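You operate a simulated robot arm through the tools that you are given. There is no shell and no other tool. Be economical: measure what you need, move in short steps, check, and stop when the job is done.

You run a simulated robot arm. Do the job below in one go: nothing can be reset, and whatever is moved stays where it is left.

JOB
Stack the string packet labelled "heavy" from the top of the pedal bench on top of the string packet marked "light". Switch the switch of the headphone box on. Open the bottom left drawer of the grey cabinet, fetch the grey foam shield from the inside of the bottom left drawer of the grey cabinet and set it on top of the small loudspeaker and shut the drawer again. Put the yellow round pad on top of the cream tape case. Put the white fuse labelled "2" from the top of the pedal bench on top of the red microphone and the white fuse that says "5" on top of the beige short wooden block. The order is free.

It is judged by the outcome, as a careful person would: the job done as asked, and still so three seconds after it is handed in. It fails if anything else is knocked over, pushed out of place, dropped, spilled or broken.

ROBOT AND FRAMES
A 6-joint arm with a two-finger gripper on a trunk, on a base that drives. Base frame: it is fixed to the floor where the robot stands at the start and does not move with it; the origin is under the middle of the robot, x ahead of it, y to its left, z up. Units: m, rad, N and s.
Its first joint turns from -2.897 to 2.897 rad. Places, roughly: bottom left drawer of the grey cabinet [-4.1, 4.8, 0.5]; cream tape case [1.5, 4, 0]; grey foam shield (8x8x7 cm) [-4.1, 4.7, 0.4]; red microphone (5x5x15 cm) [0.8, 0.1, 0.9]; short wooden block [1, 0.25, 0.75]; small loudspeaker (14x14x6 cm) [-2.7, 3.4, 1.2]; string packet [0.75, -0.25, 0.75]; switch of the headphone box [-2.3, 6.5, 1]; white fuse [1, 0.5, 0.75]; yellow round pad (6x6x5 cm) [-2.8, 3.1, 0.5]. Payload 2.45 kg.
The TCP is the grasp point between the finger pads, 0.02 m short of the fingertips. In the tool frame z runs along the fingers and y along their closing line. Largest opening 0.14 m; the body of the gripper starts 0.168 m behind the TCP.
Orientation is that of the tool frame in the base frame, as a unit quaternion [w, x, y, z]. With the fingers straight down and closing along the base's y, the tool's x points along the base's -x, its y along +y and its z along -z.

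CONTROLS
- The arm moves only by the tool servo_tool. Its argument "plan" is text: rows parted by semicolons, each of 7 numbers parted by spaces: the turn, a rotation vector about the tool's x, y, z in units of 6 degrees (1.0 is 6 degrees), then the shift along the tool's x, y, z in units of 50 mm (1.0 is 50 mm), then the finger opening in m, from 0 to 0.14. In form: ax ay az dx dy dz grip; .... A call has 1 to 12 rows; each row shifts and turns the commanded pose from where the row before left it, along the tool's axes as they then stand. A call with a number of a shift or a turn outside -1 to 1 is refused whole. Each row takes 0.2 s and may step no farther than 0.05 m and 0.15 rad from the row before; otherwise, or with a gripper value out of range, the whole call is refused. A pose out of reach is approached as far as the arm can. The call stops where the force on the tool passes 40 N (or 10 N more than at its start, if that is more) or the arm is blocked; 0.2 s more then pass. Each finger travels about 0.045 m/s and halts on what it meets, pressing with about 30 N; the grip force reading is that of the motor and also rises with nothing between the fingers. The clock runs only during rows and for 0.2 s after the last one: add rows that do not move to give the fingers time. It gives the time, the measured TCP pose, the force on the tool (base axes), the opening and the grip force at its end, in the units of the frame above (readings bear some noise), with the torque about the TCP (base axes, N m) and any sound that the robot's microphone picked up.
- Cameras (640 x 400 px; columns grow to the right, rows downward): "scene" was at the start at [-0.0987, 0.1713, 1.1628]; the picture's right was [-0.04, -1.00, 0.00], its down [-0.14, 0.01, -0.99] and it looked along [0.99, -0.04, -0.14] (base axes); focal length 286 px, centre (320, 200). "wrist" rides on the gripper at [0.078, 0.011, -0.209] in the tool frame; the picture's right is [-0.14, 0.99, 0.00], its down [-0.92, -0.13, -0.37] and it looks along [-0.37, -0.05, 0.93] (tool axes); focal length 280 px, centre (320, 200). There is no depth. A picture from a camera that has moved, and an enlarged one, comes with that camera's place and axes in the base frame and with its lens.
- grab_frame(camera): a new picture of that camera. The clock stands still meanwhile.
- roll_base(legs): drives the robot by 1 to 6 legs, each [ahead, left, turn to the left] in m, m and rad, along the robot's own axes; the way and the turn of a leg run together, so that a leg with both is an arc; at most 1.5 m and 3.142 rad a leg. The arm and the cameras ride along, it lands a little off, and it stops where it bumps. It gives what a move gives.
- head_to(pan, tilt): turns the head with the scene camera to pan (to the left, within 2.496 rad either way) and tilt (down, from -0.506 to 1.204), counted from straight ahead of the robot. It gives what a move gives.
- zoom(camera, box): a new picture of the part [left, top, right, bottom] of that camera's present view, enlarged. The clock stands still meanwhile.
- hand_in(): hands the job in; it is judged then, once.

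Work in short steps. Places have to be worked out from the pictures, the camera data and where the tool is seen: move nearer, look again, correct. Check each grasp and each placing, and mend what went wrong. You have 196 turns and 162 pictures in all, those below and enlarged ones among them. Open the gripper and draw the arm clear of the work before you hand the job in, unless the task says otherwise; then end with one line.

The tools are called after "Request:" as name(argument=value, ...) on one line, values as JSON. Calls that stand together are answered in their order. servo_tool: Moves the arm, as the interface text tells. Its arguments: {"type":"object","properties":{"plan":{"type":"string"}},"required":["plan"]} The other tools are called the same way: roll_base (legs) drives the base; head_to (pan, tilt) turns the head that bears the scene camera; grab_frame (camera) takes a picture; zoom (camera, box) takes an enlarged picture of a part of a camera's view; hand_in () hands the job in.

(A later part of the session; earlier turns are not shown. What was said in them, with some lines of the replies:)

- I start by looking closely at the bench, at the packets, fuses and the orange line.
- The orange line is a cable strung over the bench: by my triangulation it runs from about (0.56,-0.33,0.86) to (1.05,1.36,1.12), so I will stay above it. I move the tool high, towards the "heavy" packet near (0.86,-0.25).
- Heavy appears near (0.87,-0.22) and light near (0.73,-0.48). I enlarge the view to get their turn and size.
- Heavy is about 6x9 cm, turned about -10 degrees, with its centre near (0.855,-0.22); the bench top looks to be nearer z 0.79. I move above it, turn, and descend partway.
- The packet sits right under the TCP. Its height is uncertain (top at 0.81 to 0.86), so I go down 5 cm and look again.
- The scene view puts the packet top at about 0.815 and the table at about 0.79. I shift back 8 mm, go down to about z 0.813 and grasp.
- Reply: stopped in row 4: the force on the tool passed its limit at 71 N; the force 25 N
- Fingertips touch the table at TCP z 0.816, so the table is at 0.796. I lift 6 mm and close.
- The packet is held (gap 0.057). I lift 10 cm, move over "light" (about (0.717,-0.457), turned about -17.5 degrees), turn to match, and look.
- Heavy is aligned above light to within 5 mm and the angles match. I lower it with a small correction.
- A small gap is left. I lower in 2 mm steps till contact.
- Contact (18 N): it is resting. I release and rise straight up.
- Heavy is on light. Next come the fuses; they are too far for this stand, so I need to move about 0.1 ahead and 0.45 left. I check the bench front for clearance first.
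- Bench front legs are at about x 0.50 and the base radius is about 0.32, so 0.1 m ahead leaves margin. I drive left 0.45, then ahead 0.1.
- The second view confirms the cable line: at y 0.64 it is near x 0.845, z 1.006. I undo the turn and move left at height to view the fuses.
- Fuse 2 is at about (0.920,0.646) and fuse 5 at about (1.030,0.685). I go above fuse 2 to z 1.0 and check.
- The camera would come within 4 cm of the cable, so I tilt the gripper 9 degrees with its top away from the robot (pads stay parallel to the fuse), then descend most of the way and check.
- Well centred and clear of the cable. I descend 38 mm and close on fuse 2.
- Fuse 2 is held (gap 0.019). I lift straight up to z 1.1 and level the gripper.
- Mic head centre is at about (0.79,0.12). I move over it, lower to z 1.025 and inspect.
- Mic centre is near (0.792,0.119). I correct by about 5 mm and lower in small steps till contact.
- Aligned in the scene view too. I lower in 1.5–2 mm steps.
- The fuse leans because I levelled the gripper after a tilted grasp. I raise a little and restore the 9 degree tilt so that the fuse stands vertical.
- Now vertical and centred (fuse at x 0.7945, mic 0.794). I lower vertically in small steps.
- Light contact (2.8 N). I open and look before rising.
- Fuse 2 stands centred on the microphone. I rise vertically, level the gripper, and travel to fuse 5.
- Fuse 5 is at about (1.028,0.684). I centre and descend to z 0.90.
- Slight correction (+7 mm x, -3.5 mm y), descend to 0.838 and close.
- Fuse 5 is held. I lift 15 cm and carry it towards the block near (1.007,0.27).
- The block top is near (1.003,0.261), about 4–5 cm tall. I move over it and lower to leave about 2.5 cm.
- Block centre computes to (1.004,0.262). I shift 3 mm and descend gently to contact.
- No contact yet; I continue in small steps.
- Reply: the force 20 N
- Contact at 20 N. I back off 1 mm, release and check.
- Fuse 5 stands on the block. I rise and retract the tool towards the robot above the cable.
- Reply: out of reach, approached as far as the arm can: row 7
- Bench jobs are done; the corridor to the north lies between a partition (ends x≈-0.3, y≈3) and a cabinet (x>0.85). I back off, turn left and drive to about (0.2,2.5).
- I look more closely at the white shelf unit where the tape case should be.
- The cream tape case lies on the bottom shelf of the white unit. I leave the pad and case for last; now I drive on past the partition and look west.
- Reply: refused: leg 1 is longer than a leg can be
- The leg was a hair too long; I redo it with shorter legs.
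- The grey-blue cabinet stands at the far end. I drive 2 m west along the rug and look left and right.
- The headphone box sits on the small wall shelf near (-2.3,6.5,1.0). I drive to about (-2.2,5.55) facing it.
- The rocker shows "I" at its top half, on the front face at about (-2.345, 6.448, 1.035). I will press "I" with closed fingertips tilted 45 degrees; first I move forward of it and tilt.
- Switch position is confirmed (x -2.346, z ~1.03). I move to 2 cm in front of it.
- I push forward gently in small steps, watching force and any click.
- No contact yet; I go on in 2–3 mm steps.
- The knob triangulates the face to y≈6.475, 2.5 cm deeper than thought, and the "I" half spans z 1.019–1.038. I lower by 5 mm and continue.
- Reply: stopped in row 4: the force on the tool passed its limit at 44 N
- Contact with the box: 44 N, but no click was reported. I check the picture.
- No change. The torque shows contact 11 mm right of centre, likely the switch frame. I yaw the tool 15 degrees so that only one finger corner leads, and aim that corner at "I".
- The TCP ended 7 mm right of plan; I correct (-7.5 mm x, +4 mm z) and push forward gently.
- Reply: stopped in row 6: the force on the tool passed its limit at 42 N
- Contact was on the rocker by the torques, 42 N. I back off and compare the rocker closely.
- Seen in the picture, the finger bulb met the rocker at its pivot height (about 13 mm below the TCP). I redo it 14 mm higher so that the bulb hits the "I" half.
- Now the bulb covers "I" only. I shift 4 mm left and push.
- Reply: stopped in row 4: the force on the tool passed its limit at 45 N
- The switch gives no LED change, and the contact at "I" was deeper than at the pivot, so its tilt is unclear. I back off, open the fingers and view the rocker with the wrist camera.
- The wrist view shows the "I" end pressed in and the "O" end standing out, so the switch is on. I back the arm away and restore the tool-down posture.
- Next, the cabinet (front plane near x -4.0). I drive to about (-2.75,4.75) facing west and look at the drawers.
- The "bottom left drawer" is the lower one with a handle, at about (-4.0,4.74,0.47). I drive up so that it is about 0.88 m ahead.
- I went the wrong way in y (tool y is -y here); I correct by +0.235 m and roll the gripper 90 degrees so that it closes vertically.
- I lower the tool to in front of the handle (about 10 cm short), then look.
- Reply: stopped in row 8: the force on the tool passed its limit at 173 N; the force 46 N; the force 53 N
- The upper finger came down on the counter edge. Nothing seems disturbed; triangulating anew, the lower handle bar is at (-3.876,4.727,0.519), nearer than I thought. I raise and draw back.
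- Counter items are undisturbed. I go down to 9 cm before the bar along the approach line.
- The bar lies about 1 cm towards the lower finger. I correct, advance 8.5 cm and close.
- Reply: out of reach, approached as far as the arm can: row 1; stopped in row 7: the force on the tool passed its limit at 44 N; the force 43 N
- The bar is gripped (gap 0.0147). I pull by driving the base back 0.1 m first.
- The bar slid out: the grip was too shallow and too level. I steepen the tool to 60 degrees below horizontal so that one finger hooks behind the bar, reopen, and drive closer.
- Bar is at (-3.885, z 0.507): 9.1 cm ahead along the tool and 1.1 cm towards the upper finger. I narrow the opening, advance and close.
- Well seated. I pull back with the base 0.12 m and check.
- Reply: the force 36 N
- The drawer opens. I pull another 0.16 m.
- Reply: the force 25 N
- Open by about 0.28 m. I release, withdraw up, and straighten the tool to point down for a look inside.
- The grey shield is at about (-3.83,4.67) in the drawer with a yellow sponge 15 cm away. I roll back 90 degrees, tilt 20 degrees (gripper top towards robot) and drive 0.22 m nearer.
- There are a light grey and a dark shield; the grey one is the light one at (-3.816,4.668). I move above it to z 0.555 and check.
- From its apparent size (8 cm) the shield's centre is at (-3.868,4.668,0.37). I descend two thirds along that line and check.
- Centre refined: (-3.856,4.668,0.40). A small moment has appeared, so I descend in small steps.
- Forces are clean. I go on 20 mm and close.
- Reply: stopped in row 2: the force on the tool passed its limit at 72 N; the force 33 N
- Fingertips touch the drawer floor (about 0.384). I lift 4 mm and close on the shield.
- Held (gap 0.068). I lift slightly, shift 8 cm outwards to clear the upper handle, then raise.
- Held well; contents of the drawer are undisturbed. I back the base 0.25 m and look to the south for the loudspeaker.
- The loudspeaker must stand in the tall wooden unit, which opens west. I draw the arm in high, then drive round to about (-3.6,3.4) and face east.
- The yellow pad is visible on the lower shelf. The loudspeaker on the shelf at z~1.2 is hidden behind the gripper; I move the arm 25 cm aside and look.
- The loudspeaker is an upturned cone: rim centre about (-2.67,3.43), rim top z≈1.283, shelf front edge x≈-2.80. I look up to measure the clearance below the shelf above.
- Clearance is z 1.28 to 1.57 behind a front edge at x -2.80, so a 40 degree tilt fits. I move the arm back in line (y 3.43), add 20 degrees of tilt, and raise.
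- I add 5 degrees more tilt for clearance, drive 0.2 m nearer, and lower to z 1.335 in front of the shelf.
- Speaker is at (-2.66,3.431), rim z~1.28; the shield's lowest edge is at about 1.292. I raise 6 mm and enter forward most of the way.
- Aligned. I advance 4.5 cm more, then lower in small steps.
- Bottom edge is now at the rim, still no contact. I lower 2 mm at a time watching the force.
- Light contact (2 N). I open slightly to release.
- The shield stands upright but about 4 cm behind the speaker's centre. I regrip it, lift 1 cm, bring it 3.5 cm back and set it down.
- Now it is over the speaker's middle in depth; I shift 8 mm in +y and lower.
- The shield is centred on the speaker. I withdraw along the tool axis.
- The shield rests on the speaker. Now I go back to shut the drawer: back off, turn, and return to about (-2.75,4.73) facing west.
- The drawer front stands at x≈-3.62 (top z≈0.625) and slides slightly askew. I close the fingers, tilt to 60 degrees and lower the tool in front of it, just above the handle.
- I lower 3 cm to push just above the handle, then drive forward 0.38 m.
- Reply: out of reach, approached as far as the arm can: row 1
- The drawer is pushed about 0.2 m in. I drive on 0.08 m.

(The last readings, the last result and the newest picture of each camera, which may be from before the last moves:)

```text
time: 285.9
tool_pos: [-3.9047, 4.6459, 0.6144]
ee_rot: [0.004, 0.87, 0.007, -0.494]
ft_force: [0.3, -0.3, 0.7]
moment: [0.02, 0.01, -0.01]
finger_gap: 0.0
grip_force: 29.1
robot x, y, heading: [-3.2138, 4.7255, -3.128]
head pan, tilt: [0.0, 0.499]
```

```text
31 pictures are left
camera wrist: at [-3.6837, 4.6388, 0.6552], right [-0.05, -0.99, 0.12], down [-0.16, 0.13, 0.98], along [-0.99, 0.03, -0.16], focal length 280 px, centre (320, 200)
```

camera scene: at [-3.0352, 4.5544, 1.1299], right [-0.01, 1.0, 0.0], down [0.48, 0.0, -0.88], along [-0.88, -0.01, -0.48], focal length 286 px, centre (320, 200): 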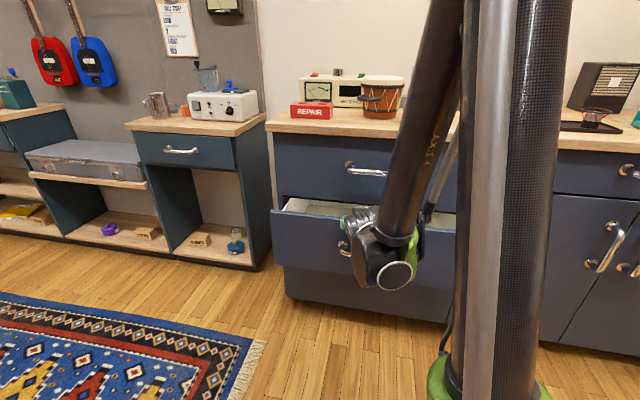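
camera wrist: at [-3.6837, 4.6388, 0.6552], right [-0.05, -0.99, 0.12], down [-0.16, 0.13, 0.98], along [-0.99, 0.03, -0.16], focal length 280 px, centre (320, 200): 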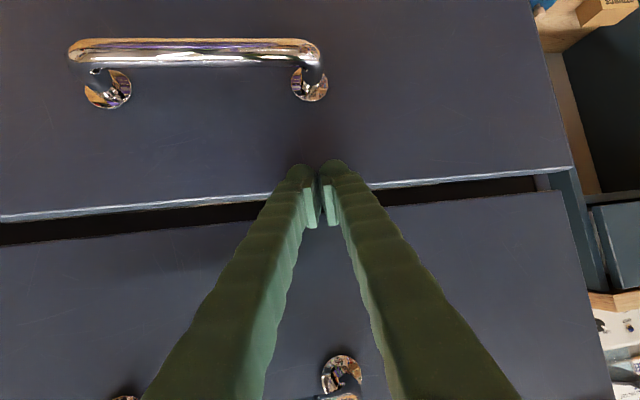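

About 3 cm remains by the handle's position. I push 0.03 m more.

Request:
roll_base(legs=[[0.035, 0, 0]])

Request:
grab_frame(camera="wrist")

```text
time: 286.8
tool_pos: [-3.9227, 4.6474, 0.6138]
ee_rot: [0.004, 0.871, 0.006, -0.492]
ft_force: [0.8, 0.1, -1.1]
moment: [-0.04, 0.01, -0.04]
finger_gap: 0.0002
grip_force: 29.1
robot x, y, heading: [-3.2377, 4.7297, -3.129]
head pan, tilt: [0.0, 0.499]
stopped in leg 1: the force on the tool passed its limit at 69 N (the readings are from after the stop); the commanded pose is now the measured one
```

```text
30 pictures are left
camera wrist: at [-3.7023, 4.6393, 0.6548], right [-0.06, -0.99, 0.12], down [-0.16, 0.13, 0.98], along [-0.99, 0.04, -0.17], focal length 280 px, centre (320, 200)
```

wrist: 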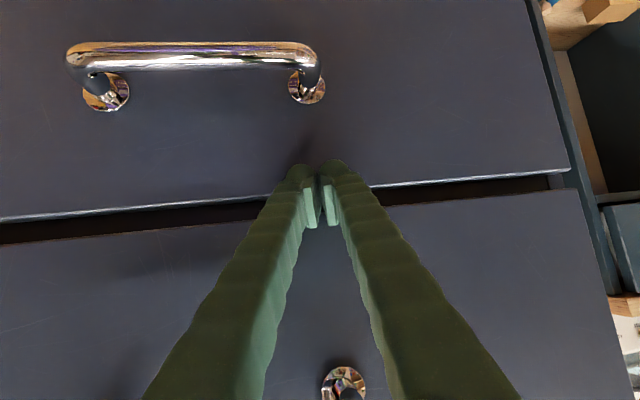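

It met a hard stop (69 N), so the drawer is shut. I back away and check from the scene camera.

Request:
roll_base(legs=[[-0.4, 0, 0]])

Request:
servo_tool(plan="0 0 0 -0.8 0 -0.5 0; 0 0 0 -0.8 0 -0.5 0; 0 0 0 -0.8 0 -0.5 0; 0 0 0 -0.8 0 -0.5 0; 0 0 0 -0.8 0 -0.5 0; 0 0 0 -0.8 0 -0.5 0; 0 0 0 -0.8 0 -0.5 0; 0 0 0 -0.8 0 -0.5 0; 0 0 0 -0.8 0 -0.5 0; 0 0 0 -0.8 0 -0.5 0; 0 0 0 0 0 0 0.05")

Request:
grab_frame(camera="scene")

```text
time: 289.3
tool_pos: [-3.5259, 4.6532, 0.6141]
ee_rot: [0.004, 0.871, 0.005, -0.492]
ft_force: [0.4, 0.7, -0.5]
moment: [0.0, -0.02, 0.01]
finger_gap: 0.0003
grip_force: 29.5
robot x, y, heading: [-2.84, 4.727, -3.136]
head pan, tilt: [0.0, 0.499]
```

```text
time: 291.7
tool_pos: [-3.5178, 4.6548, 1.0845]
ee_rot: [0.003, 0.871, 0.005, -0.491]
ft_force: [-0.1, -0.5, 0.0]
moment: [0.02, 0.0, -0.02]
finger_gap: 0.0339
grip_force: 0.1
robot x, y, heading: [-2.8376, 4.7271, -3.139]
head pan, tilt: [0.0, 0.499]
```

```text
29 pictures are left
camera scene: at [-2.741, 4.5559, 1.1299], right [-0.01, 1.0, 0.0], down [0.48, 0.0, -0.88], along [-0.88, 0.0, -0.48], focal length 286 px, centre (320, 200)
```

scene: 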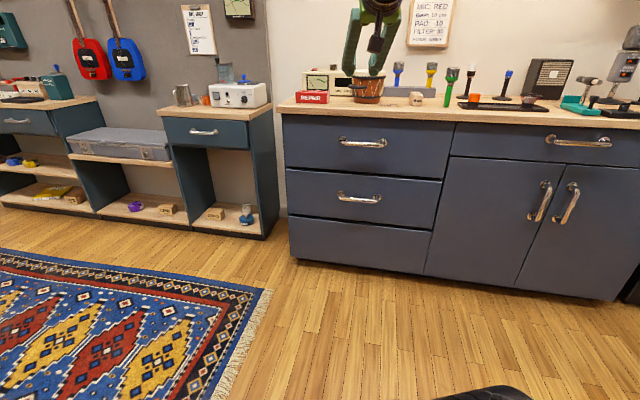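

The drawer is shut and all is in place. Now the yellow pad on the lower shelf: I draw the arm in and drive round to face the shelf at y≈3.15.

Request:
servo_tool(plan="0 0 0 -0.1 0 -0.81 0.08; 0 0 0 -0.1 0 -0.81 0.08; 0 0 0 -0.1 0 -0.81 0.08; 0 0 0 -0.1 0 -0.81 0.08; 0 0 0 0 0 0 0.08")

Request:
roll_base(legs=[[0.3, 0, 0], [0, 0, 1.572], [1.3, -0.45, 0], [0.24, 0, 0], [0, 0, 1.57]])

Request:
head_to(pan=-0.1, tilt=0.6)

Request:
grab_frame(camera="scene")

```text
time: 292.9
tool_pos: [-3.3907, 4.6587, 1.1868]
ee_rot: [0.003, 0.871, 0.005, -0.491]
ft_force: [0.1, 0.2, 0.6]
moment: [0.0, 0.0, -0.04]
finger_gap: 0.0797
grip_force: 0.1
robot x, y, heading: [-2.841, 4.7312, -3.134]
head pan, tilt: [0.0, 0.499]
```

```text
time: 310.3
tool_pos: [-3.0324, 3.2235, 1.1869]
ee_rot: [0.492, 0.017, 0.87, -0.009]
ft_force: [-0.7, 0.1, 0.3]
moment: [0.02, -0.04, 0.0]
finger_gap: 0.0796
grip_force: 0.1
robot x, y, heading: [-3.5842, 3.18, -0.044]
head pan, tilt: [0.0, 0.499]
```

```text
time: 311.0
tool_pos: [-3.0318, 3.2244, 1.187]
ee_rot: [0.492, 0.017, 0.871, -0.009]
ft_force: [-0.1, 0.8, -0.2]
moment: [0.03, 0.01, 0.0]
finger_gap: 0.08
grip_force: 0.0
robot x, y, heading: [-3.5833, 3.175, -0.047]
head pan, tilt: [-0.099, 0.6]
```

```text
28 pictures are left
camera scene: at [-3.682, 3.348, 1.1209], right [-0.14, -0.99, 0.0], down [-0.56, 0.08, -0.83], along [0.82, -0.12, -0.56], focal length 286 px, centre (320, 200)
```

scene: 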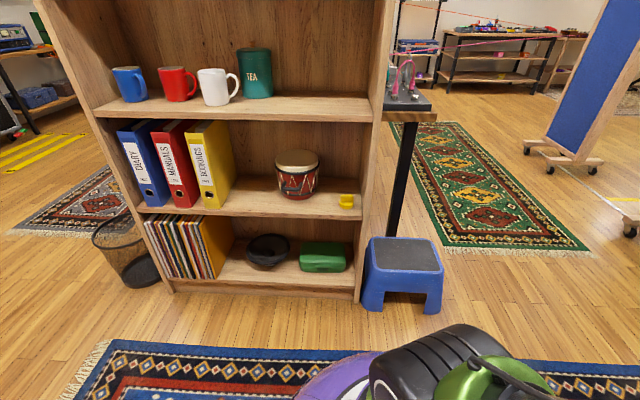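

Request:
zoom(camera="scene", box=[310, 170, 390, 230])

```text
6.67 times, centred on (350, 200) of scene
camera zoom: at [-3.682, 3.348, 1.1209], right [-0.14, -0.99, 0.0], down [-0.56, 0.08, -0.83], along [0.82, -0.12, -0.56], focal length 1905 px, centre (120, 200)
```

zoom: 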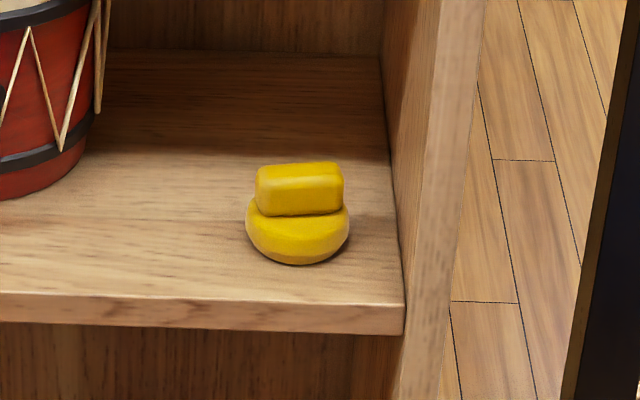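

The pad is at about (-2.806,3.117), shelf z≈0.477, with only 2.6 cm to the right panel. I will grip its round base with the tool yawed 40 degrees right at 45 degree pitch: first rotate, then lower in front of the shelf.

Request:
servo_tool(plan="0.9 0 0.541 0 0 0 0.1; 0.9 0 0.541 0 0 0 0.1; 0.9 0 0.541 0 0 0 0.1; 0.9 0 0.541 0 0 0 0.1; 0.9 0 0.541 0 0 0 0.1; 0.9 0 0.541 0 0 0 0.1; 0 0.78 0 0 0 0 0.1; 0 0.78 0 0 0 0 0.1; 0 0.78 0 0 0 0 0.1; 0 0 0 0 0 0 0.1")

Request:
servo_tool(plan="0 0 0 0.618 0.128 0.702 0.1; 0 0 0 0.618 0.128 0.702 0.1; 0 0 0 0.618 0.128 0.702 0.1; 0 0 0 0.618 0.128 0.702 0.1; 0 0 0 0.618 0.128 0.702 0.1; 0 0 0 0.618 0.128 0.702 0.1; 0 0 0 0.618 0.128 0.702 0.1; 0 0 0 0.618 0.128 0.702 0.1; 0 0 0 0.618 0.128 0.702 0.1; 0 0 0 0.618 0.128 0.702 0.1; 0 0 0 0 0 0 0.1")

Request:
grab_frame(camera="wrist")

```text
time: 313.2
tool_pos: [-3.0315, 3.2256, 1.1869]
ee_rot: [0.357, 0.317, 0.869, -0.13]
ft_force: [-0.3, -1.2, 0.5]
moment: [0.02, -0.01, -0.03]
finger_gap: 0.1
grip_force: 0.0
robot x, y, heading: [-3.5856, 3.1794, -0.041]
head pan, tilt: [-0.099, 0.6]
```

```text
time: 315.6
tool_pos: [-2.9687, 3.2511, 0.7211]
ee_rot: [0.359, 0.316, 0.868, -0.13]
ft_force: [0.6, -0.7, 0.5]
moment: [0.02, 0.01, -0.01]
finger_gap: 0.1001
grip_force: 0.0
robot x, y, heading: [-3.5871, 3.1791, -0.043]
head pan, tilt: [-0.099, 0.6]
```

```text
26 pictures are left
camera wrist: at [-3.1165, 3.3897, 0.8138], right [0.71, 0.7, 0.1], down [0.22, -0.35, 0.91], along [0.67, -0.63, -0.4], focal length 280 px, centre (320, 200)
```

wrist: 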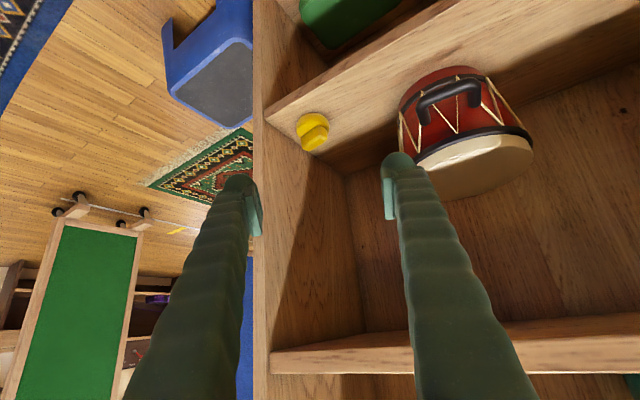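

The wrist view puts the pad at (-2.813,3.107). To gain room from the panel I yaw a further 18 degrees and line up 20 cm short of it.

Request:
servo_tool(plan="0.707 0 0.707 0 0 0 0.085; 0.707 0 0.707 0 0 0 0.085; 0.707 0 0.707 0 0 0 0.085; 0 0 0 0.04 0.373 0.637 0.085; 0 0 0 0.04 0.373 0.637 0.085; 0 0 0 0.04 0.373 0.637 0.085; 0 0 0 0 0 0.9 0.085; 0 0 0 0 0 0.9 0.085; 0 0 0 0 0 0 0.085")

Request:
grab_frame(camera="wrist")

```text
time: 317.6
tool_pos: [-2.8533, 3.1773, 0.5825]
ee_rot: [0.333, 0.448, 0.809, -0.186]
ft_force: [-0.2, 0.0, 0.7]
moment: [0.04, -0.03, 0.03]
finger_gap: 0.0849
grip_force: 0.2
robot x, y, heading: [-3.5831, 3.1756, -0.046]
head pan, tilt: [-0.099, 0.6]
```

```text
25 pictures are left
camera wrist: at [-2.9499, 3.3555, 0.6762], right [0.89, 0.44, 0.1], down [0.1, -0.4, 0.91], along [0.44, -0.8, -0.4], focal length 280 px, centre (320, 200)
```

wrist: 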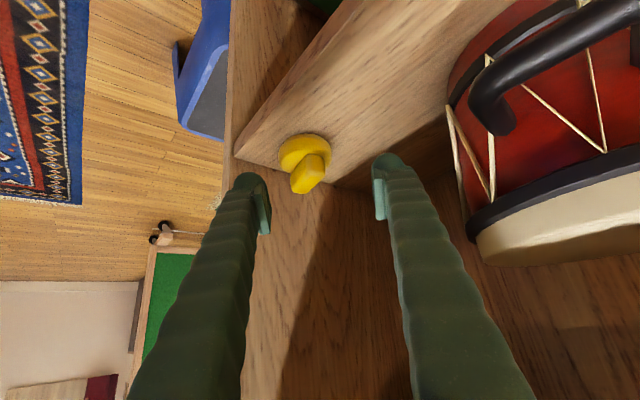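

The pad lies 1.4 cm to the right-finger side. I correct, advance 9.5 cm, and check force.

Request:
servo_tool(plan="0 0 0 0 -0.28 0.4 0.085; 0 0 0 0 0 0.6 0.085; 0 0 0 0 0 0.6 0.085; 0 0 0 0 0 0.2 0.085; 0 0 0 0 0 0 0.085")

Request:
grab_frame(camera="wrist")

```text
time: 318.6
tool_pos: [-2.835, 3.1256, 0.5246]
ee_rot: [0.334, 0.445, 0.81, -0.183]
ft_force: [3.0, 5.2, -0.5]
moment: [-0.03, -0.01, -0.03]
finger_gap: 0.0816
grip_force: 0.1
robot x, y, heading: [-3.5856, 3.1794, -0.044]
head pan, tilt: [-0.099, 0.6]
stopped in row 4: the force on the tool passed its limit at 47 N (the readings are from after the stop); the commanded pose is now the measured one
```

```text
24 pictures are left
camera wrist: at [-2.9337, 3.3024, 0.6184], right [0.89, 0.45, 0.1], down [0.1, -0.4, 0.91], along [0.45, -0.8, -0.4], focal length 280 px, centre (320, 200)
```

wrist: 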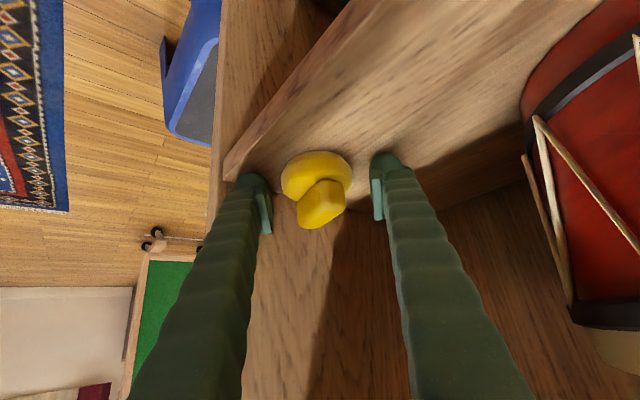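

The right finger touched the side panel; the pad is centred and only 2 cm ahead. I narrow to 0.070, advance 1.2 cm and close.

Request:
servo_tool(plan="0 0 0 0 0.04 -0.1 0.07; 0 0 0 0 0 0 0.07; 0 0 0 0 0 0.2 0.07; 0 0 0 0 0 0.15 0.07; 0 0 0 0 0 0 0.03; 0 0 0 0 0 0 0.03; 0 0 0 0 0 0 0.03; 0 0 0 0 0 0 0.03")

Request:
grab_frame(camera="wrist")

```text
time: 319.4
tool_pos: [-2.8327, 3.1251, 0.5222]
ee_rot: [0.335, 0.444, 0.81, -0.185]
ft_force: [-6.1, 4.3, 27.2]
moment: [0.23, 0.02, -0.01]
finger_gap: 0.0701
grip_force: 0.1
robot x, y, heading: [-3.5848, 3.1778, -0.043]
head pan, tilt: [-0.099, 0.6]
stopped in row 4: the force on the tool passed its limit at 64 N (the readings are from after the stop); the commanded pose is now the measured one
```

```text
23 pictures are left
camera wrist: at [-2.9322, 3.3017, 0.6163], right [0.89, 0.45, 0.1], down [0.1, -0.4, 0.91], along [0.45, -0.8, -0.4], focal length 280 px, centre (320, 200)
```

wrist: 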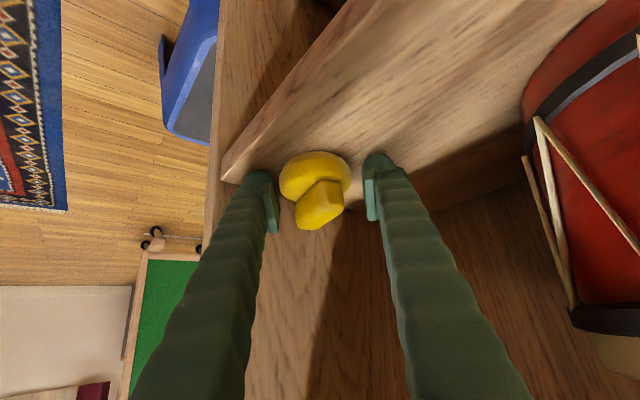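

The tips are on the shelf (force up), so the depth is right. I lift 3 mm and close.

Request:
servo_tool(plan="0 0 0 -0.04 0 -0.04 0.07; 0 0 0 0 0 0 0.03; 0 0 0 0 0 0 0.03; 0 0 0 0 0 0 0.03; 0 0 0 0 0 0 0.03; 0 0 0 0 0 0 0.03")

Request:
grab_frame(camera="wrist")

```text
time: 320.8
tool_pos: [-2.8323, 3.1248, 0.5246]
ee_rot: [0.334, 0.444, 0.811, -0.184]
ft_force: [2.2, 0.0, 2.3]
moment: [0.06, -0.1, -0.01]
finger_gap: 0.0502
grip_force: 30.6
robot x, y, heading: [-3.5864, 3.1773, -0.037]
head pan, tilt: [-0.099, 0.6]
```

```text
22 pictures are left
camera wrist: at [-2.9319, 3.3012, 0.6178], right [0.89, 0.45, 0.1], down [0.1, -0.4, 0.91], along [0.45, -0.8, -0.4], focal length 280 px, centre (320, 200)
```

wrist: 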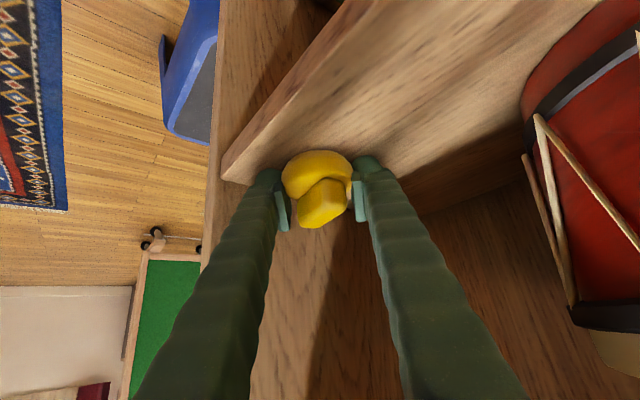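

Gripped (gap 0.050). I lift 3 cm and withdraw along the tool axis.

Request:
servo_tool(plan="0 0 0 -0.2 0 -0.2 0.03; 0 0 0 -0.22 0 -0.22 0.03; 0 0 0 0 0 -0.8 0.03; 0 0 0 0 0 -0.8 0.03; 0 0 0 0 0 -0.9 0.03; 0 0 0 0 0 -0.9 0.03; 0 0 0 0.3 0 -0.9 0.03; 0 0 0 0 0 0 0.03")

Request:
grab_frame(camera="wrist")

```text
time: 322.6
tool_pos: [-2.9228, 3.2663, 0.6949]
ee_rot: [0.334, 0.444, 0.81, -0.184]
ft_force: [-0.1, 0.2, -0.4]
moment: [0.02, -0.01, 0.01]
finger_gap: 0.0502
grip_force: 29.9
robot x, y, heading: [-3.5853, 3.1761, -0.035]
head pan, tilt: [-0.099, 0.6]
```

```text
21 pictures are left
camera wrist: at [-3.0218, 3.4426, 0.7884], right [0.89, 0.45, 0.1], down [0.1, -0.4, 0.91], along [0.45, -0.8, -0.4], focal length 280 px, centre (320, 200)
```

wrist: 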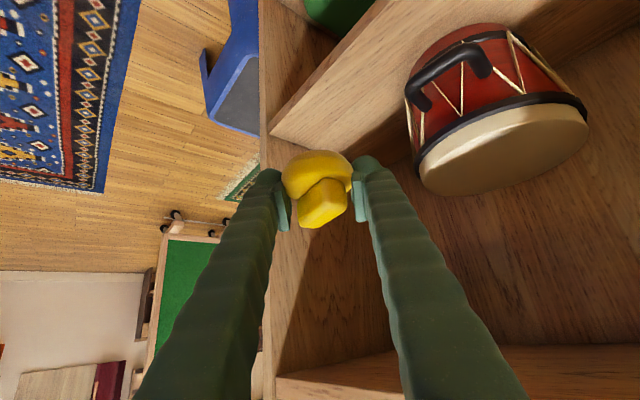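

The pad is held upright. I raise the arm to about z 1.0, then drive back round and east along the lane.

Request:
roll_base(legs=[[-0.15, 0.0, 0.04]])

Request:
servo_tool(plan="0 0 0 -0.68 0 -0.68 0.03; 0 0 0 -0.68 0 -0.68 0.03; 0 0 0 -0.68 0 -0.68 0.03; 0 0 0 -0.68 0 -0.68 0.03; 0 0 0 -0.68 0 -0.68 0.03; 0 0 0 -0.68 0 -0.68 0.03; 0 0 0 0 0 0 0.03")

Request:
roll_base(legs=[[0.15, 0.95, 0], [0.6, 0.5, 0], [1.4, 0, 0], [1.3, -0.1, 0]])

```text
time: 324.0
tool_pos: [-3.0819, 3.2942, 0.6956]
ee_rot: [0.338, 0.428, 0.819, -0.177]
ft_force: [-0.1, 0.7, -0.8]
moment: [-0.02, -0.03, 0.02]
finger_gap: 0.05
grip_force: 29.8
robot x, y, heading: [-3.7413, 3.1806, -0.001]
head pan, tilt: [-0.099, 0.6]
```

```text
time: 325.6
tool_pos: [-3.0842, 3.2942, 0.9837]
ee_rot: [0.338, 0.429, 0.819, -0.178]
ft_force: [-0.1, 0.5, -0.1]
moment: [0.02, -0.02, -0.02]
finger_gap: 0.0501
grip_force: 29.5
robot x, y, heading: [-3.7436, 3.1825, 0.004]
head pan, tilt: [-0.099, 0.6]
```

```text
time: 346.9
tool_pos: [0.3021, 4.6547, 0.9849]
ee_rot: [0.339, 0.422, 0.822, -0.175]
ft_force: [0.7, -0.2, -0.6]
moment: [0.0, -0.04, -0.01]
finger_gap: 0.05
grip_force: 29.6
robot x, y, heading: [-0.3526, 4.5314, 0.011]
head pan, tilt: [-0.099, 0.6]
```

I go on to about (0.3,4.05) and look at the white unit.

Request:
roll_base(legs=[[0.6, -0.5, -0.01]])

Request:
head_to(pan=-0.1, tilt=0.6)

Request:
grab_frame(camera="scene")

```text
time: 350.9
tool_pos: [0.8886, 4.1527, 0.983]
ee_rot: [0.337, 0.434, 0.816, -0.18]
ft_force: [-0.7, -0.5, -1.0]
moment: [-0.03, -0.04, -0.04]
finger_gap: 0.0502
grip_force: 30.1
robot x, y, heading: [0.2308, 4.0498, -0.01]
head pan, tilt: [-0.099, 0.6]
```

```text
time: 351.5
tool_pos: [0.8889, 4.1513, 0.9834]
ee_rot: [0.337, 0.434, 0.816, -0.18]
ft_force: [0.5, 0.4, -0.1]
moment: [-0.04, -0.01, 0.03]
finger_gap: 0.05
grip_force: 30.0
robot x, y, heading: [0.2271, 4.0499, -0.011]
head pan, tilt: [-0.099, 0.6]
```

```text
20 pictures are left
camera scene: at [0.1287, 4.2142, 1.1209], right [-0.11, -0.99, 0.0], down [-0.56, 0.06, -0.82], along [0.82, -0.09, -0.57], focal length 286 px, centre (320, 200)
```

scene: 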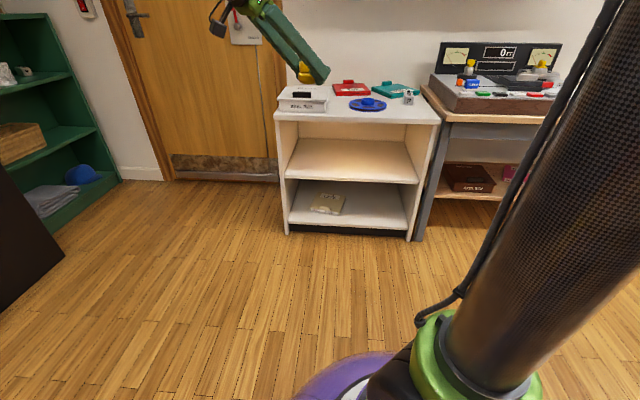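

Request:
zoom(camera="scene", box=[270, 120, 430, 240])

```text
3.33 times, centred on (350, 180) of scene
camera zoom: at [0.1287, 4.2142, 1.1209], right [-0.11, -0.99, 0.0], down [-0.56, 0.06, -0.82], along [0.82, -0.09, -0.57], focal length 952 px, centre (220, 267)
```

zoom: 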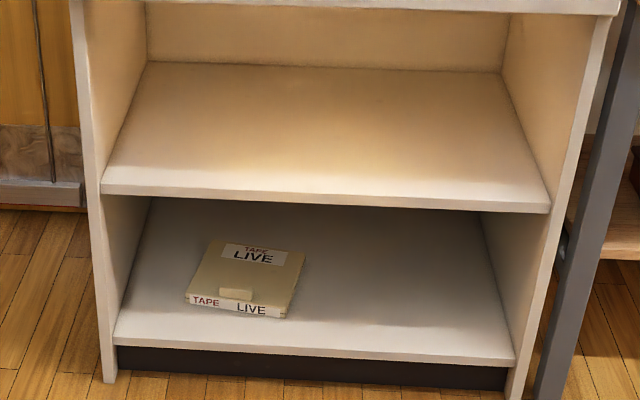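

The tape case ("LIVE") lies flat on the bottom shelf, centre about (1.57,4.0), top z≈0.10; bay height 0.075–0.366, front edge x≈1.36. I turn the tool to yaw 0 and 35 degrees below level.

Request:
servo_tool(plan="-0.734 0 -0.734 0 0 0 0.03; -0.734 0 -0.734 0 0 0 0.03; -0.734 0 -0.734 0 0 0 0.03; -0.734 0 -0.734 0 0 0 0.03; -0.734 0 -0.734 0 0 0 0.03; -0.734 0 -0.734 0 0 0 0.03; -0.734 0 -0.734 0 0 0 0.03; -0.734 0 -0.734 0 0 0 0.03; -0.734 0 -0.734 0 0 0 0.03; 0 -0.83 0 0 0 0 0.03; 0 -0.83 0 0 0 0 0.03; 0 0 0 0 0 0 0.03")

Request:
servo_tool(plan="0 0 0 0.393 -0.207 0.764 0.03; 0 0 0 0.393 -0.207 0.764 0.03; 0 0 0 0.393 -0.207 0.764 0.03; 0 0 0 0.393 -0.207 0.764 0.03; 0 0 0 0.393 -0.207 0.764 0.03; 0 0 0 0.393 -0.207 0.764 0.03; 0 0 0 0.393 -0.207 0.764 0.03; 0 0 0 0.393 -0.207 0.764 0.03; 0 0 0 0.393 -0.207 0.764 0.03; 0 0 0 0.393 -0.207 0.764 0.03; 0 0 0 0.393 -0.207 0.764 0.03; 0 0 0 0.393 -0.207 0.764 0.03")

```text
time: 354.1
tool_pos: [0.8887, 4.1511, 0.9827]
ee_rot: [0.462, -0.001, 0.887, 0.001]
ft_force: [0.4, 0.1, 0.0]
moment: [0.0, -0.01, -0.02]
finger_gap: 0.05
grip_force: 29.7
robot x, y, heading: [0.2294, 4.0464, -0.009]
head pan, tilt: [-0.099, 0.6]
```

```text
time: 356.7
tool_pos: [1.1277, 4.0295, 0.5264]
ee_rot: [0.461, -0.001, 0.887, 0.002]
ft_force: [0.0, 0.7, -0.9]
moment: [-0.04, -0.04, -0.05]
finger_gap: 0.0498
grip_force: 29.8
robot x, y, heading: [0.229, 4.0462, -0.012]
head pan, tilt: [-0.099, 0.6]
```

Good so far. I continue down to z≈0.17 in front of the unit.

Request:
servo_tool(plan="0 0 0 0.669 -0.06 0.597 0.03; 0 0 0 0.669 -0.06 0.597 0.03; 0 0 0 0.669 -0.06 0.597 0.03; 0 0 0 0.669 -0.06 0.597 0.03; 0 0 0 0.669 -0.06 0.597 0.03; 0 0 0 0.669 -0.06 0.597 0.03; 0 0 0 0.669 -0.06 0.597 0.03; 0 0 0 0.669 -0.06 0.597 0.03; 0 0 0 0 0 0 0.03")

Request:
grab_frame(camera="wrist")

Request:
grab_frame(camera="scene")

```text
time: 358.7
tool_pos: [1.2793, 4.0025, 0.2476]
ee_rot: [0.459, 0.001, 0.888, 0.0]
ft_force: [1.0, 0.2, 0.1]
moment: [0.0, 0.05, 0.02]
finger_gap: 0.05
grip_force: 30.3
out of reach, approached as far as the arm can: row 2, 3, 4, 5, 6, 7, 8
robot x, y, heading: [0.2287, 4.0464, -0.011]
head pan, tilt: [-0.099, 0.6]
```

```text
18 pictures are left
camera wrist: at [1.0645, 4.0123, 0.3049], right [0.08, 0.99, 0.11], down [0.23, -0.13, 0.96], along [0.97, -0.05, -0.24], focal length 280 px, centre (320, 200)
```

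wrist: 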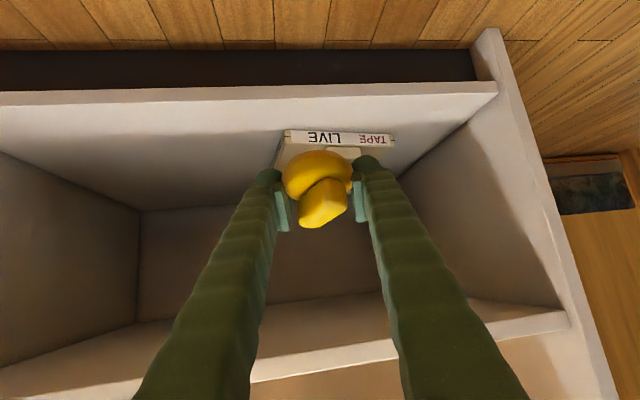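

```text
17 pictures are left
camera scene: at [0.1289, 4.2141, 1.1209], right [-0.11, -0.99, 0.0], down [-0.56, 0.06, -0.82], along [0.82, -0.09, -0.57], focal length 286 px, centre (320, 200)
```

scene: 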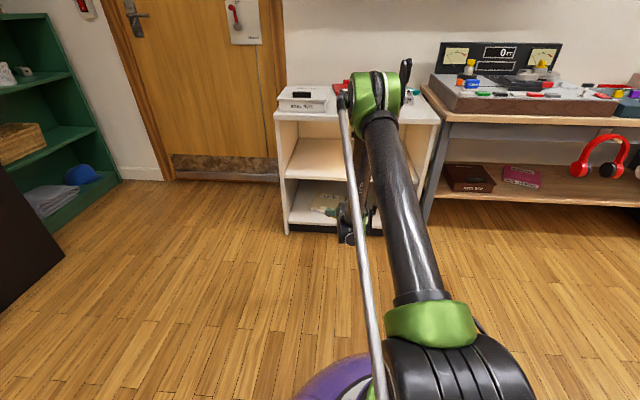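

The arm reached z 0.248 at r 1.05 and no lower there. I back the base 0.12 m and try lower with more reach.

Request:
roll_base(legs=[[-0.12, 0, 0.011]])

Request:
servo_tool(plan="0 0 0 0.15 0 0.84 0.03; 0 0 0 0.15 0 0.84 0.03; 0 0 0 0.15 0 0.84 0.03; 0 0 0 0 0 0 0.03")

```text
time: 360.0
tool_pos: [1.1595, 4.0105, 0.2487]
ee_rot: [0.459, -0.003, 0.888, 0.002]
ft_force: [0.0, 0.6, 0.3]
moment: [0.02, 0.0, -0.01]
finger_gap: 0.05
grip_force: 30.1
robot x, y, heading: [0.1109, 4.0458, -0.005]
head pan, tilt: [-0.099, 0.6]
```

```text
time: 361.0
tool_pos: [1.2506, 4.0119, 0.1573]
ee_rot: [0.46, -0.004, 0.888, 0.002]
ft_force: [-0.8, 0.8, -0.6]
moment: [-0.03, 0.0, -0.03]
finger_gap: 0.0503
grip_force: 29.9
robot x, y, heading: [0.1123, 4.0487, -0.003]
head pan, tilt: [-0.099, 0.6]
```

It works (z 0.157 at r 1.14). I raise 1.5 cm for entry and drive forward 0.2 m, then look.

Request:
servo_tool(plan="0 0 0 -0.25 -0.2 -0.17 0.03; 0 0 0 0 0 0 0.03")

Request:
roll_base(legs=[[0.2, 0, 0]])

Request:
grab_frame(camera="wrist")

Request:
zoom(camera="scene", box=[260, 80, 440, 250])

```text
time: 361.6
tool_pos: [1.2501, 4.003, 0.1719]
ee_rot: [0.459, -0.004, 0.888, 0.003]
ft_force: [-0.1, 0.1, -0.5]
moment: [0.02, 0.02, -0.04]
finger_gap: 0.0501
grip_force: 29.8
robot x, y, heading: [0.1159, 4.0483, -0.007]
head pan, tilt: [-0.099, 0.6]
```

```text
time: 363.2
tool_pos: [1.4472, 4.0, 0.1726]
ee_rot: [0.46, -0.004, 0.888, 0.003]
ft_force: [-0.4, -0.6, -1.5]
moment: [-0.04, 0.0, 0.0]
finger_gap: 0.0502
grip_force: 30.2
robot x, y, heading: [0.3098, 4.0474, -0.009]
head pan, tilt: [-0.099, 0.6]
```

```text
16 pictures are left
camera wrist: at [1.2325, 4.0099, 0.2295], right [0.07, 0.99, 0.11], down [0.23, -0.13, 0.96], along [0.97, -0.04, -0.24], focal length 280 px, centre (320, 200)
```

wrist: 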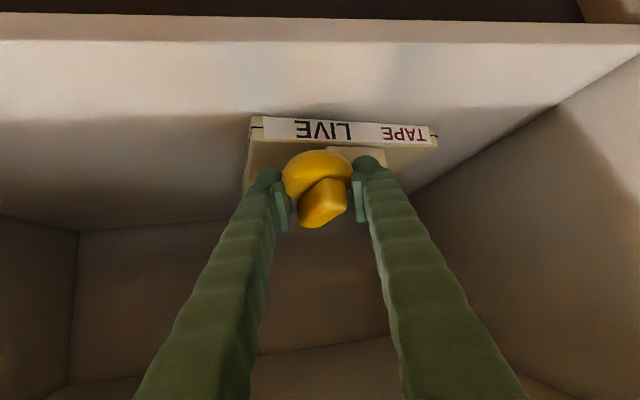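

```text
2.35 times, centred on (350, 165) of scene
camera zoom: at [0.2052, 4.2135, 1.1209], right [-0.1, -0.99, 0.0], down [-0.56, 0.06, -0.82], along [0.82, -0.09, -0.57], focal length 672 px, centre (249, 282)
```

zoom: 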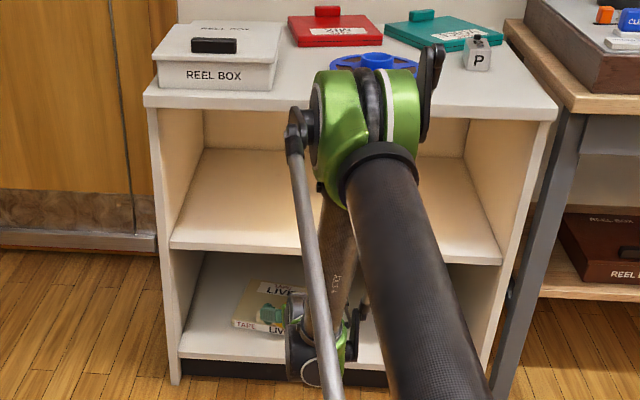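

The case's near edge is at x≈1.485, top z≈0.108; the pad is aligned at y 4.0. I drive 0.1 m further in.

Request:
roll_base(legs=[[0.1, 0, 0.005]])

Request:
grab_frame(camera="wrist")

```text
time: 364.3
tool_pos: [1.5499, 4.0057, 0.1726]
ee_rot: [0.459, -0.005, 0.889, 0.004]
ft_force: [1.1, -0.4, -0.6]
moment: [0.04, 0.03, 0.0]
finger_gap: 0.05
grip_force: 29.5
robot x, y, heading: [0.4135, 4.0498, 0.003]
head pan, tilt: [-0.099, 0.6]
```

```text
14 pictures are left
camera wrist: at [1.3357, 4.014, 0.2295], right [0.07, 0.99, 0.11], down [0.23, -0.13, 0.96], along [0.97, -0.04, -0.24], focal length 280 px, centre (320, 200)
```

wrist: 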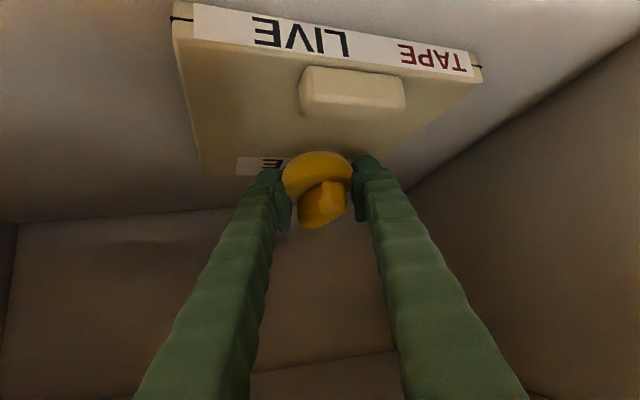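

The pad would land partly on the case's clasp, so I shift 2.5 cm inward and 2 cm right, then lower 2 cm.

Request:
servo_tool(plan="0 0 0 -0.287 -0.4 0.41 0.03; 0 0 0 0.164 0 0.115 0.03; 0 0 0 0.164 0 0.115 0.03; 0 0 0 0 0 0 0.03")

Request:
grab_frame(camera="wrist")

```text
time: 365.3
tool_pos: [1.5749, 3.9862, 0.152]
ee_rot: [0.46, -0.005, 0.888, 0.003]
ft_force: [0.9, 0.7, 2.3]
moment: [0.0, 0.07, -0.02]
finger_gap: 0.05
grip_force: 30.0
robot x, y, heading: [0.4122, 4.0479, -0.002]
head pan, tilt: [-0.099, 0.6]
```

```text
13 pictures are left
camera wrist: at [1.3602, 3.995, 0.2096], right [0.07, 0.99, 0.11], down [0.23, -0.13, 0.96], along [0.97, -0.04, -0.24], focal length 280 px, centre (320, 200)
```

wrist: 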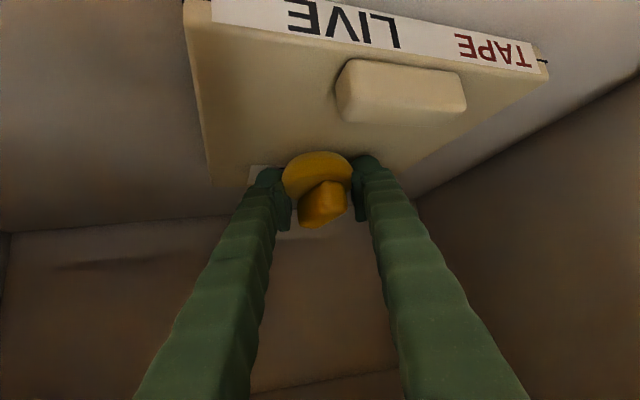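

Near contact. I lower in 2.5 mm steps watching the force.

Request:
servo_tool(plan="0 0 0 0.041 0 0.029 0.03; 0 0 0 0.041 0 0.029 0.03; 0 0 0 0 0 0 0.03")

```text
time: 366.1
tool_pos: [1.5762, 3.9878, 0.1489]
ee_rot: [0.461, -0.005, 0.888, 0.003]
ft_force: [8.7, -0.3, 25.0]
moment: [-0.05, 0.47, 0.01]
finger_gap: 0.0502
grip_force: 29.8
robot x, y, heading: [0.4148, 4.0492, -0.003]
head pan, tilt: [-0.099, 0.6]
```

Contact (25 N). I ease 1.5 mm up and open.

Request:
servo_tool(plan="0 0 0 -0.024 0 -0.017 0.03; 0 0 0 0 0 0 0.06; 0 0 0 0 0 0 0.085; 0 0 0 0 0 0 0.085; 0 0 0 0 0 0 0.085; 0 0 0 0 0 0 0.085")

Request:
grab_frame(camera="wrist")

```text
time: 367.5
tool_pos: [1.5748, 3.9875, 0.1481]
ee_rot: [0.46, -0.006, 0.888, 0.004]
ft_force: [-0.1, 0.0, 0.4]
moment: [-0.01, 0.0, -0.01]
finger_gap: 0.0851
grip_force: 0.1
robot x, y, heading: [0.4079, 4.0453, -0.003]
head pan, tilt: [-0.099, 0.6]
```

```text
12 pictures are left
camera wrist: at [1.3602, 3.9951, 0.206], right [0.07, 0.99, 0.11], down [0.23, -0.13, 0.96], along [0.97, -0.04, -0.24], focal length 280 px, centre (320, 200)
```

wrist: 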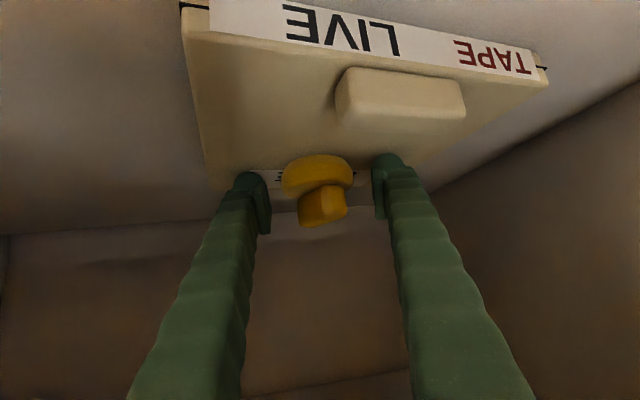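

The pad stands on the case, clear of the clasp. I withdraw 7 cm along the tool axis, then drive straight back.

Request:
servo_tool(plan="0 0 0 0 0 -0.5 0.088; 0 0 0 0 0 -0.5 0.09; 0 0 0 0 0 -0.4 0.09; 0 0 0 0 0 0 0.09")

Request:
roll_base(legs=[[-0.5, 0, 0]])

Request:
zoom(camera="scene", box=[270, 120, 430, 240])

Request:
grab_frame(camera="wrist")

```text
time: 368.5
tool_pos: [1.5187, 3.9858, 0.1902]
ee_rot: [0.46, -0.004, 0.888, 0.003]
ft_force: [-0.6, 0.2, 0.3]
moment: [0.0, 0.01, 0.02]
finger_gap: 0.09
grip_force: 0.1
robot x, y, heading: [0.4107, 4.0489, 0.003]
head pan, tilt: [-0.099, 0.6]
```

```text
time: 371.5
tool_pos: [1.0019, 3.9815, 0.19]
ee_rot: [0.459, -0.003, 0.888, 0.003]
ft_force: [0.5, -0.4, 0.0]
moment: [-0.02, -0.02, 0.0]
finger_gap: 0.09
grip_force: 0.0
robot x, y, heading: [-0.1037, 4.0487, -0.006]
head pan, tilt: [-0.099, 0.6]
```

```text
3.33 times, centred on (350, 180) of scene
camera zoom: at [-0.2084, 4.2142, 1.1209], right [-0.1, -0.99, 0.0], down [-0.56, 0.06, -0.82], along [0.82, -0.09, -0.57], focal length 952 px, centre (220, 267)
```

zoom: 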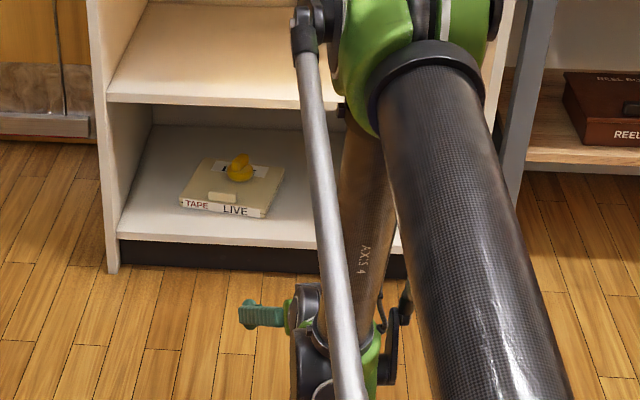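

```text
10 pictures are left
camera wrist: at [0.7875, 3.9905, 0.2474], right [0.07, 0.99, 0.11], down [0.23, -0.13, 0.96], along [0.97, -0.04, -0.24], focal length 280 px, centre (320, 200)
```

wrist: 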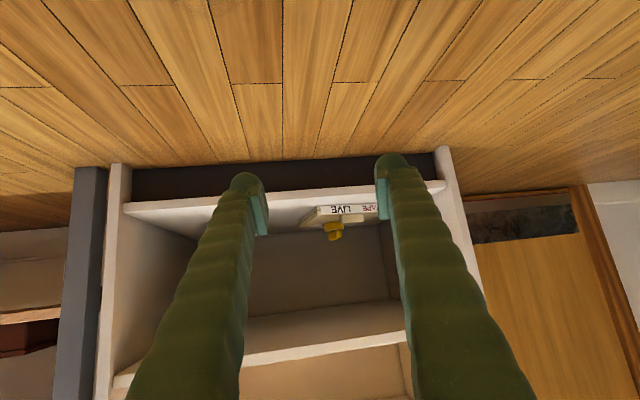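

The pad rests on the tape case, and the arm is clear with the gripper open. I've checked every other part in turn: heavy on light, fuse 2 on the microphone, fuse 5 on the block, shield on the loudspeaker and drawer shut. The switch shows "I" pressed in, though its lights stayed dark and no click was heard. I hand the job in.

Request:
hand_in()

```text
The job is handed in.
```

I did every part of the job and handed it in; the one thing I couldn't fully confirm is the headphone box switch, whose "I" side is pressed in, though no light came on and I heard no click.
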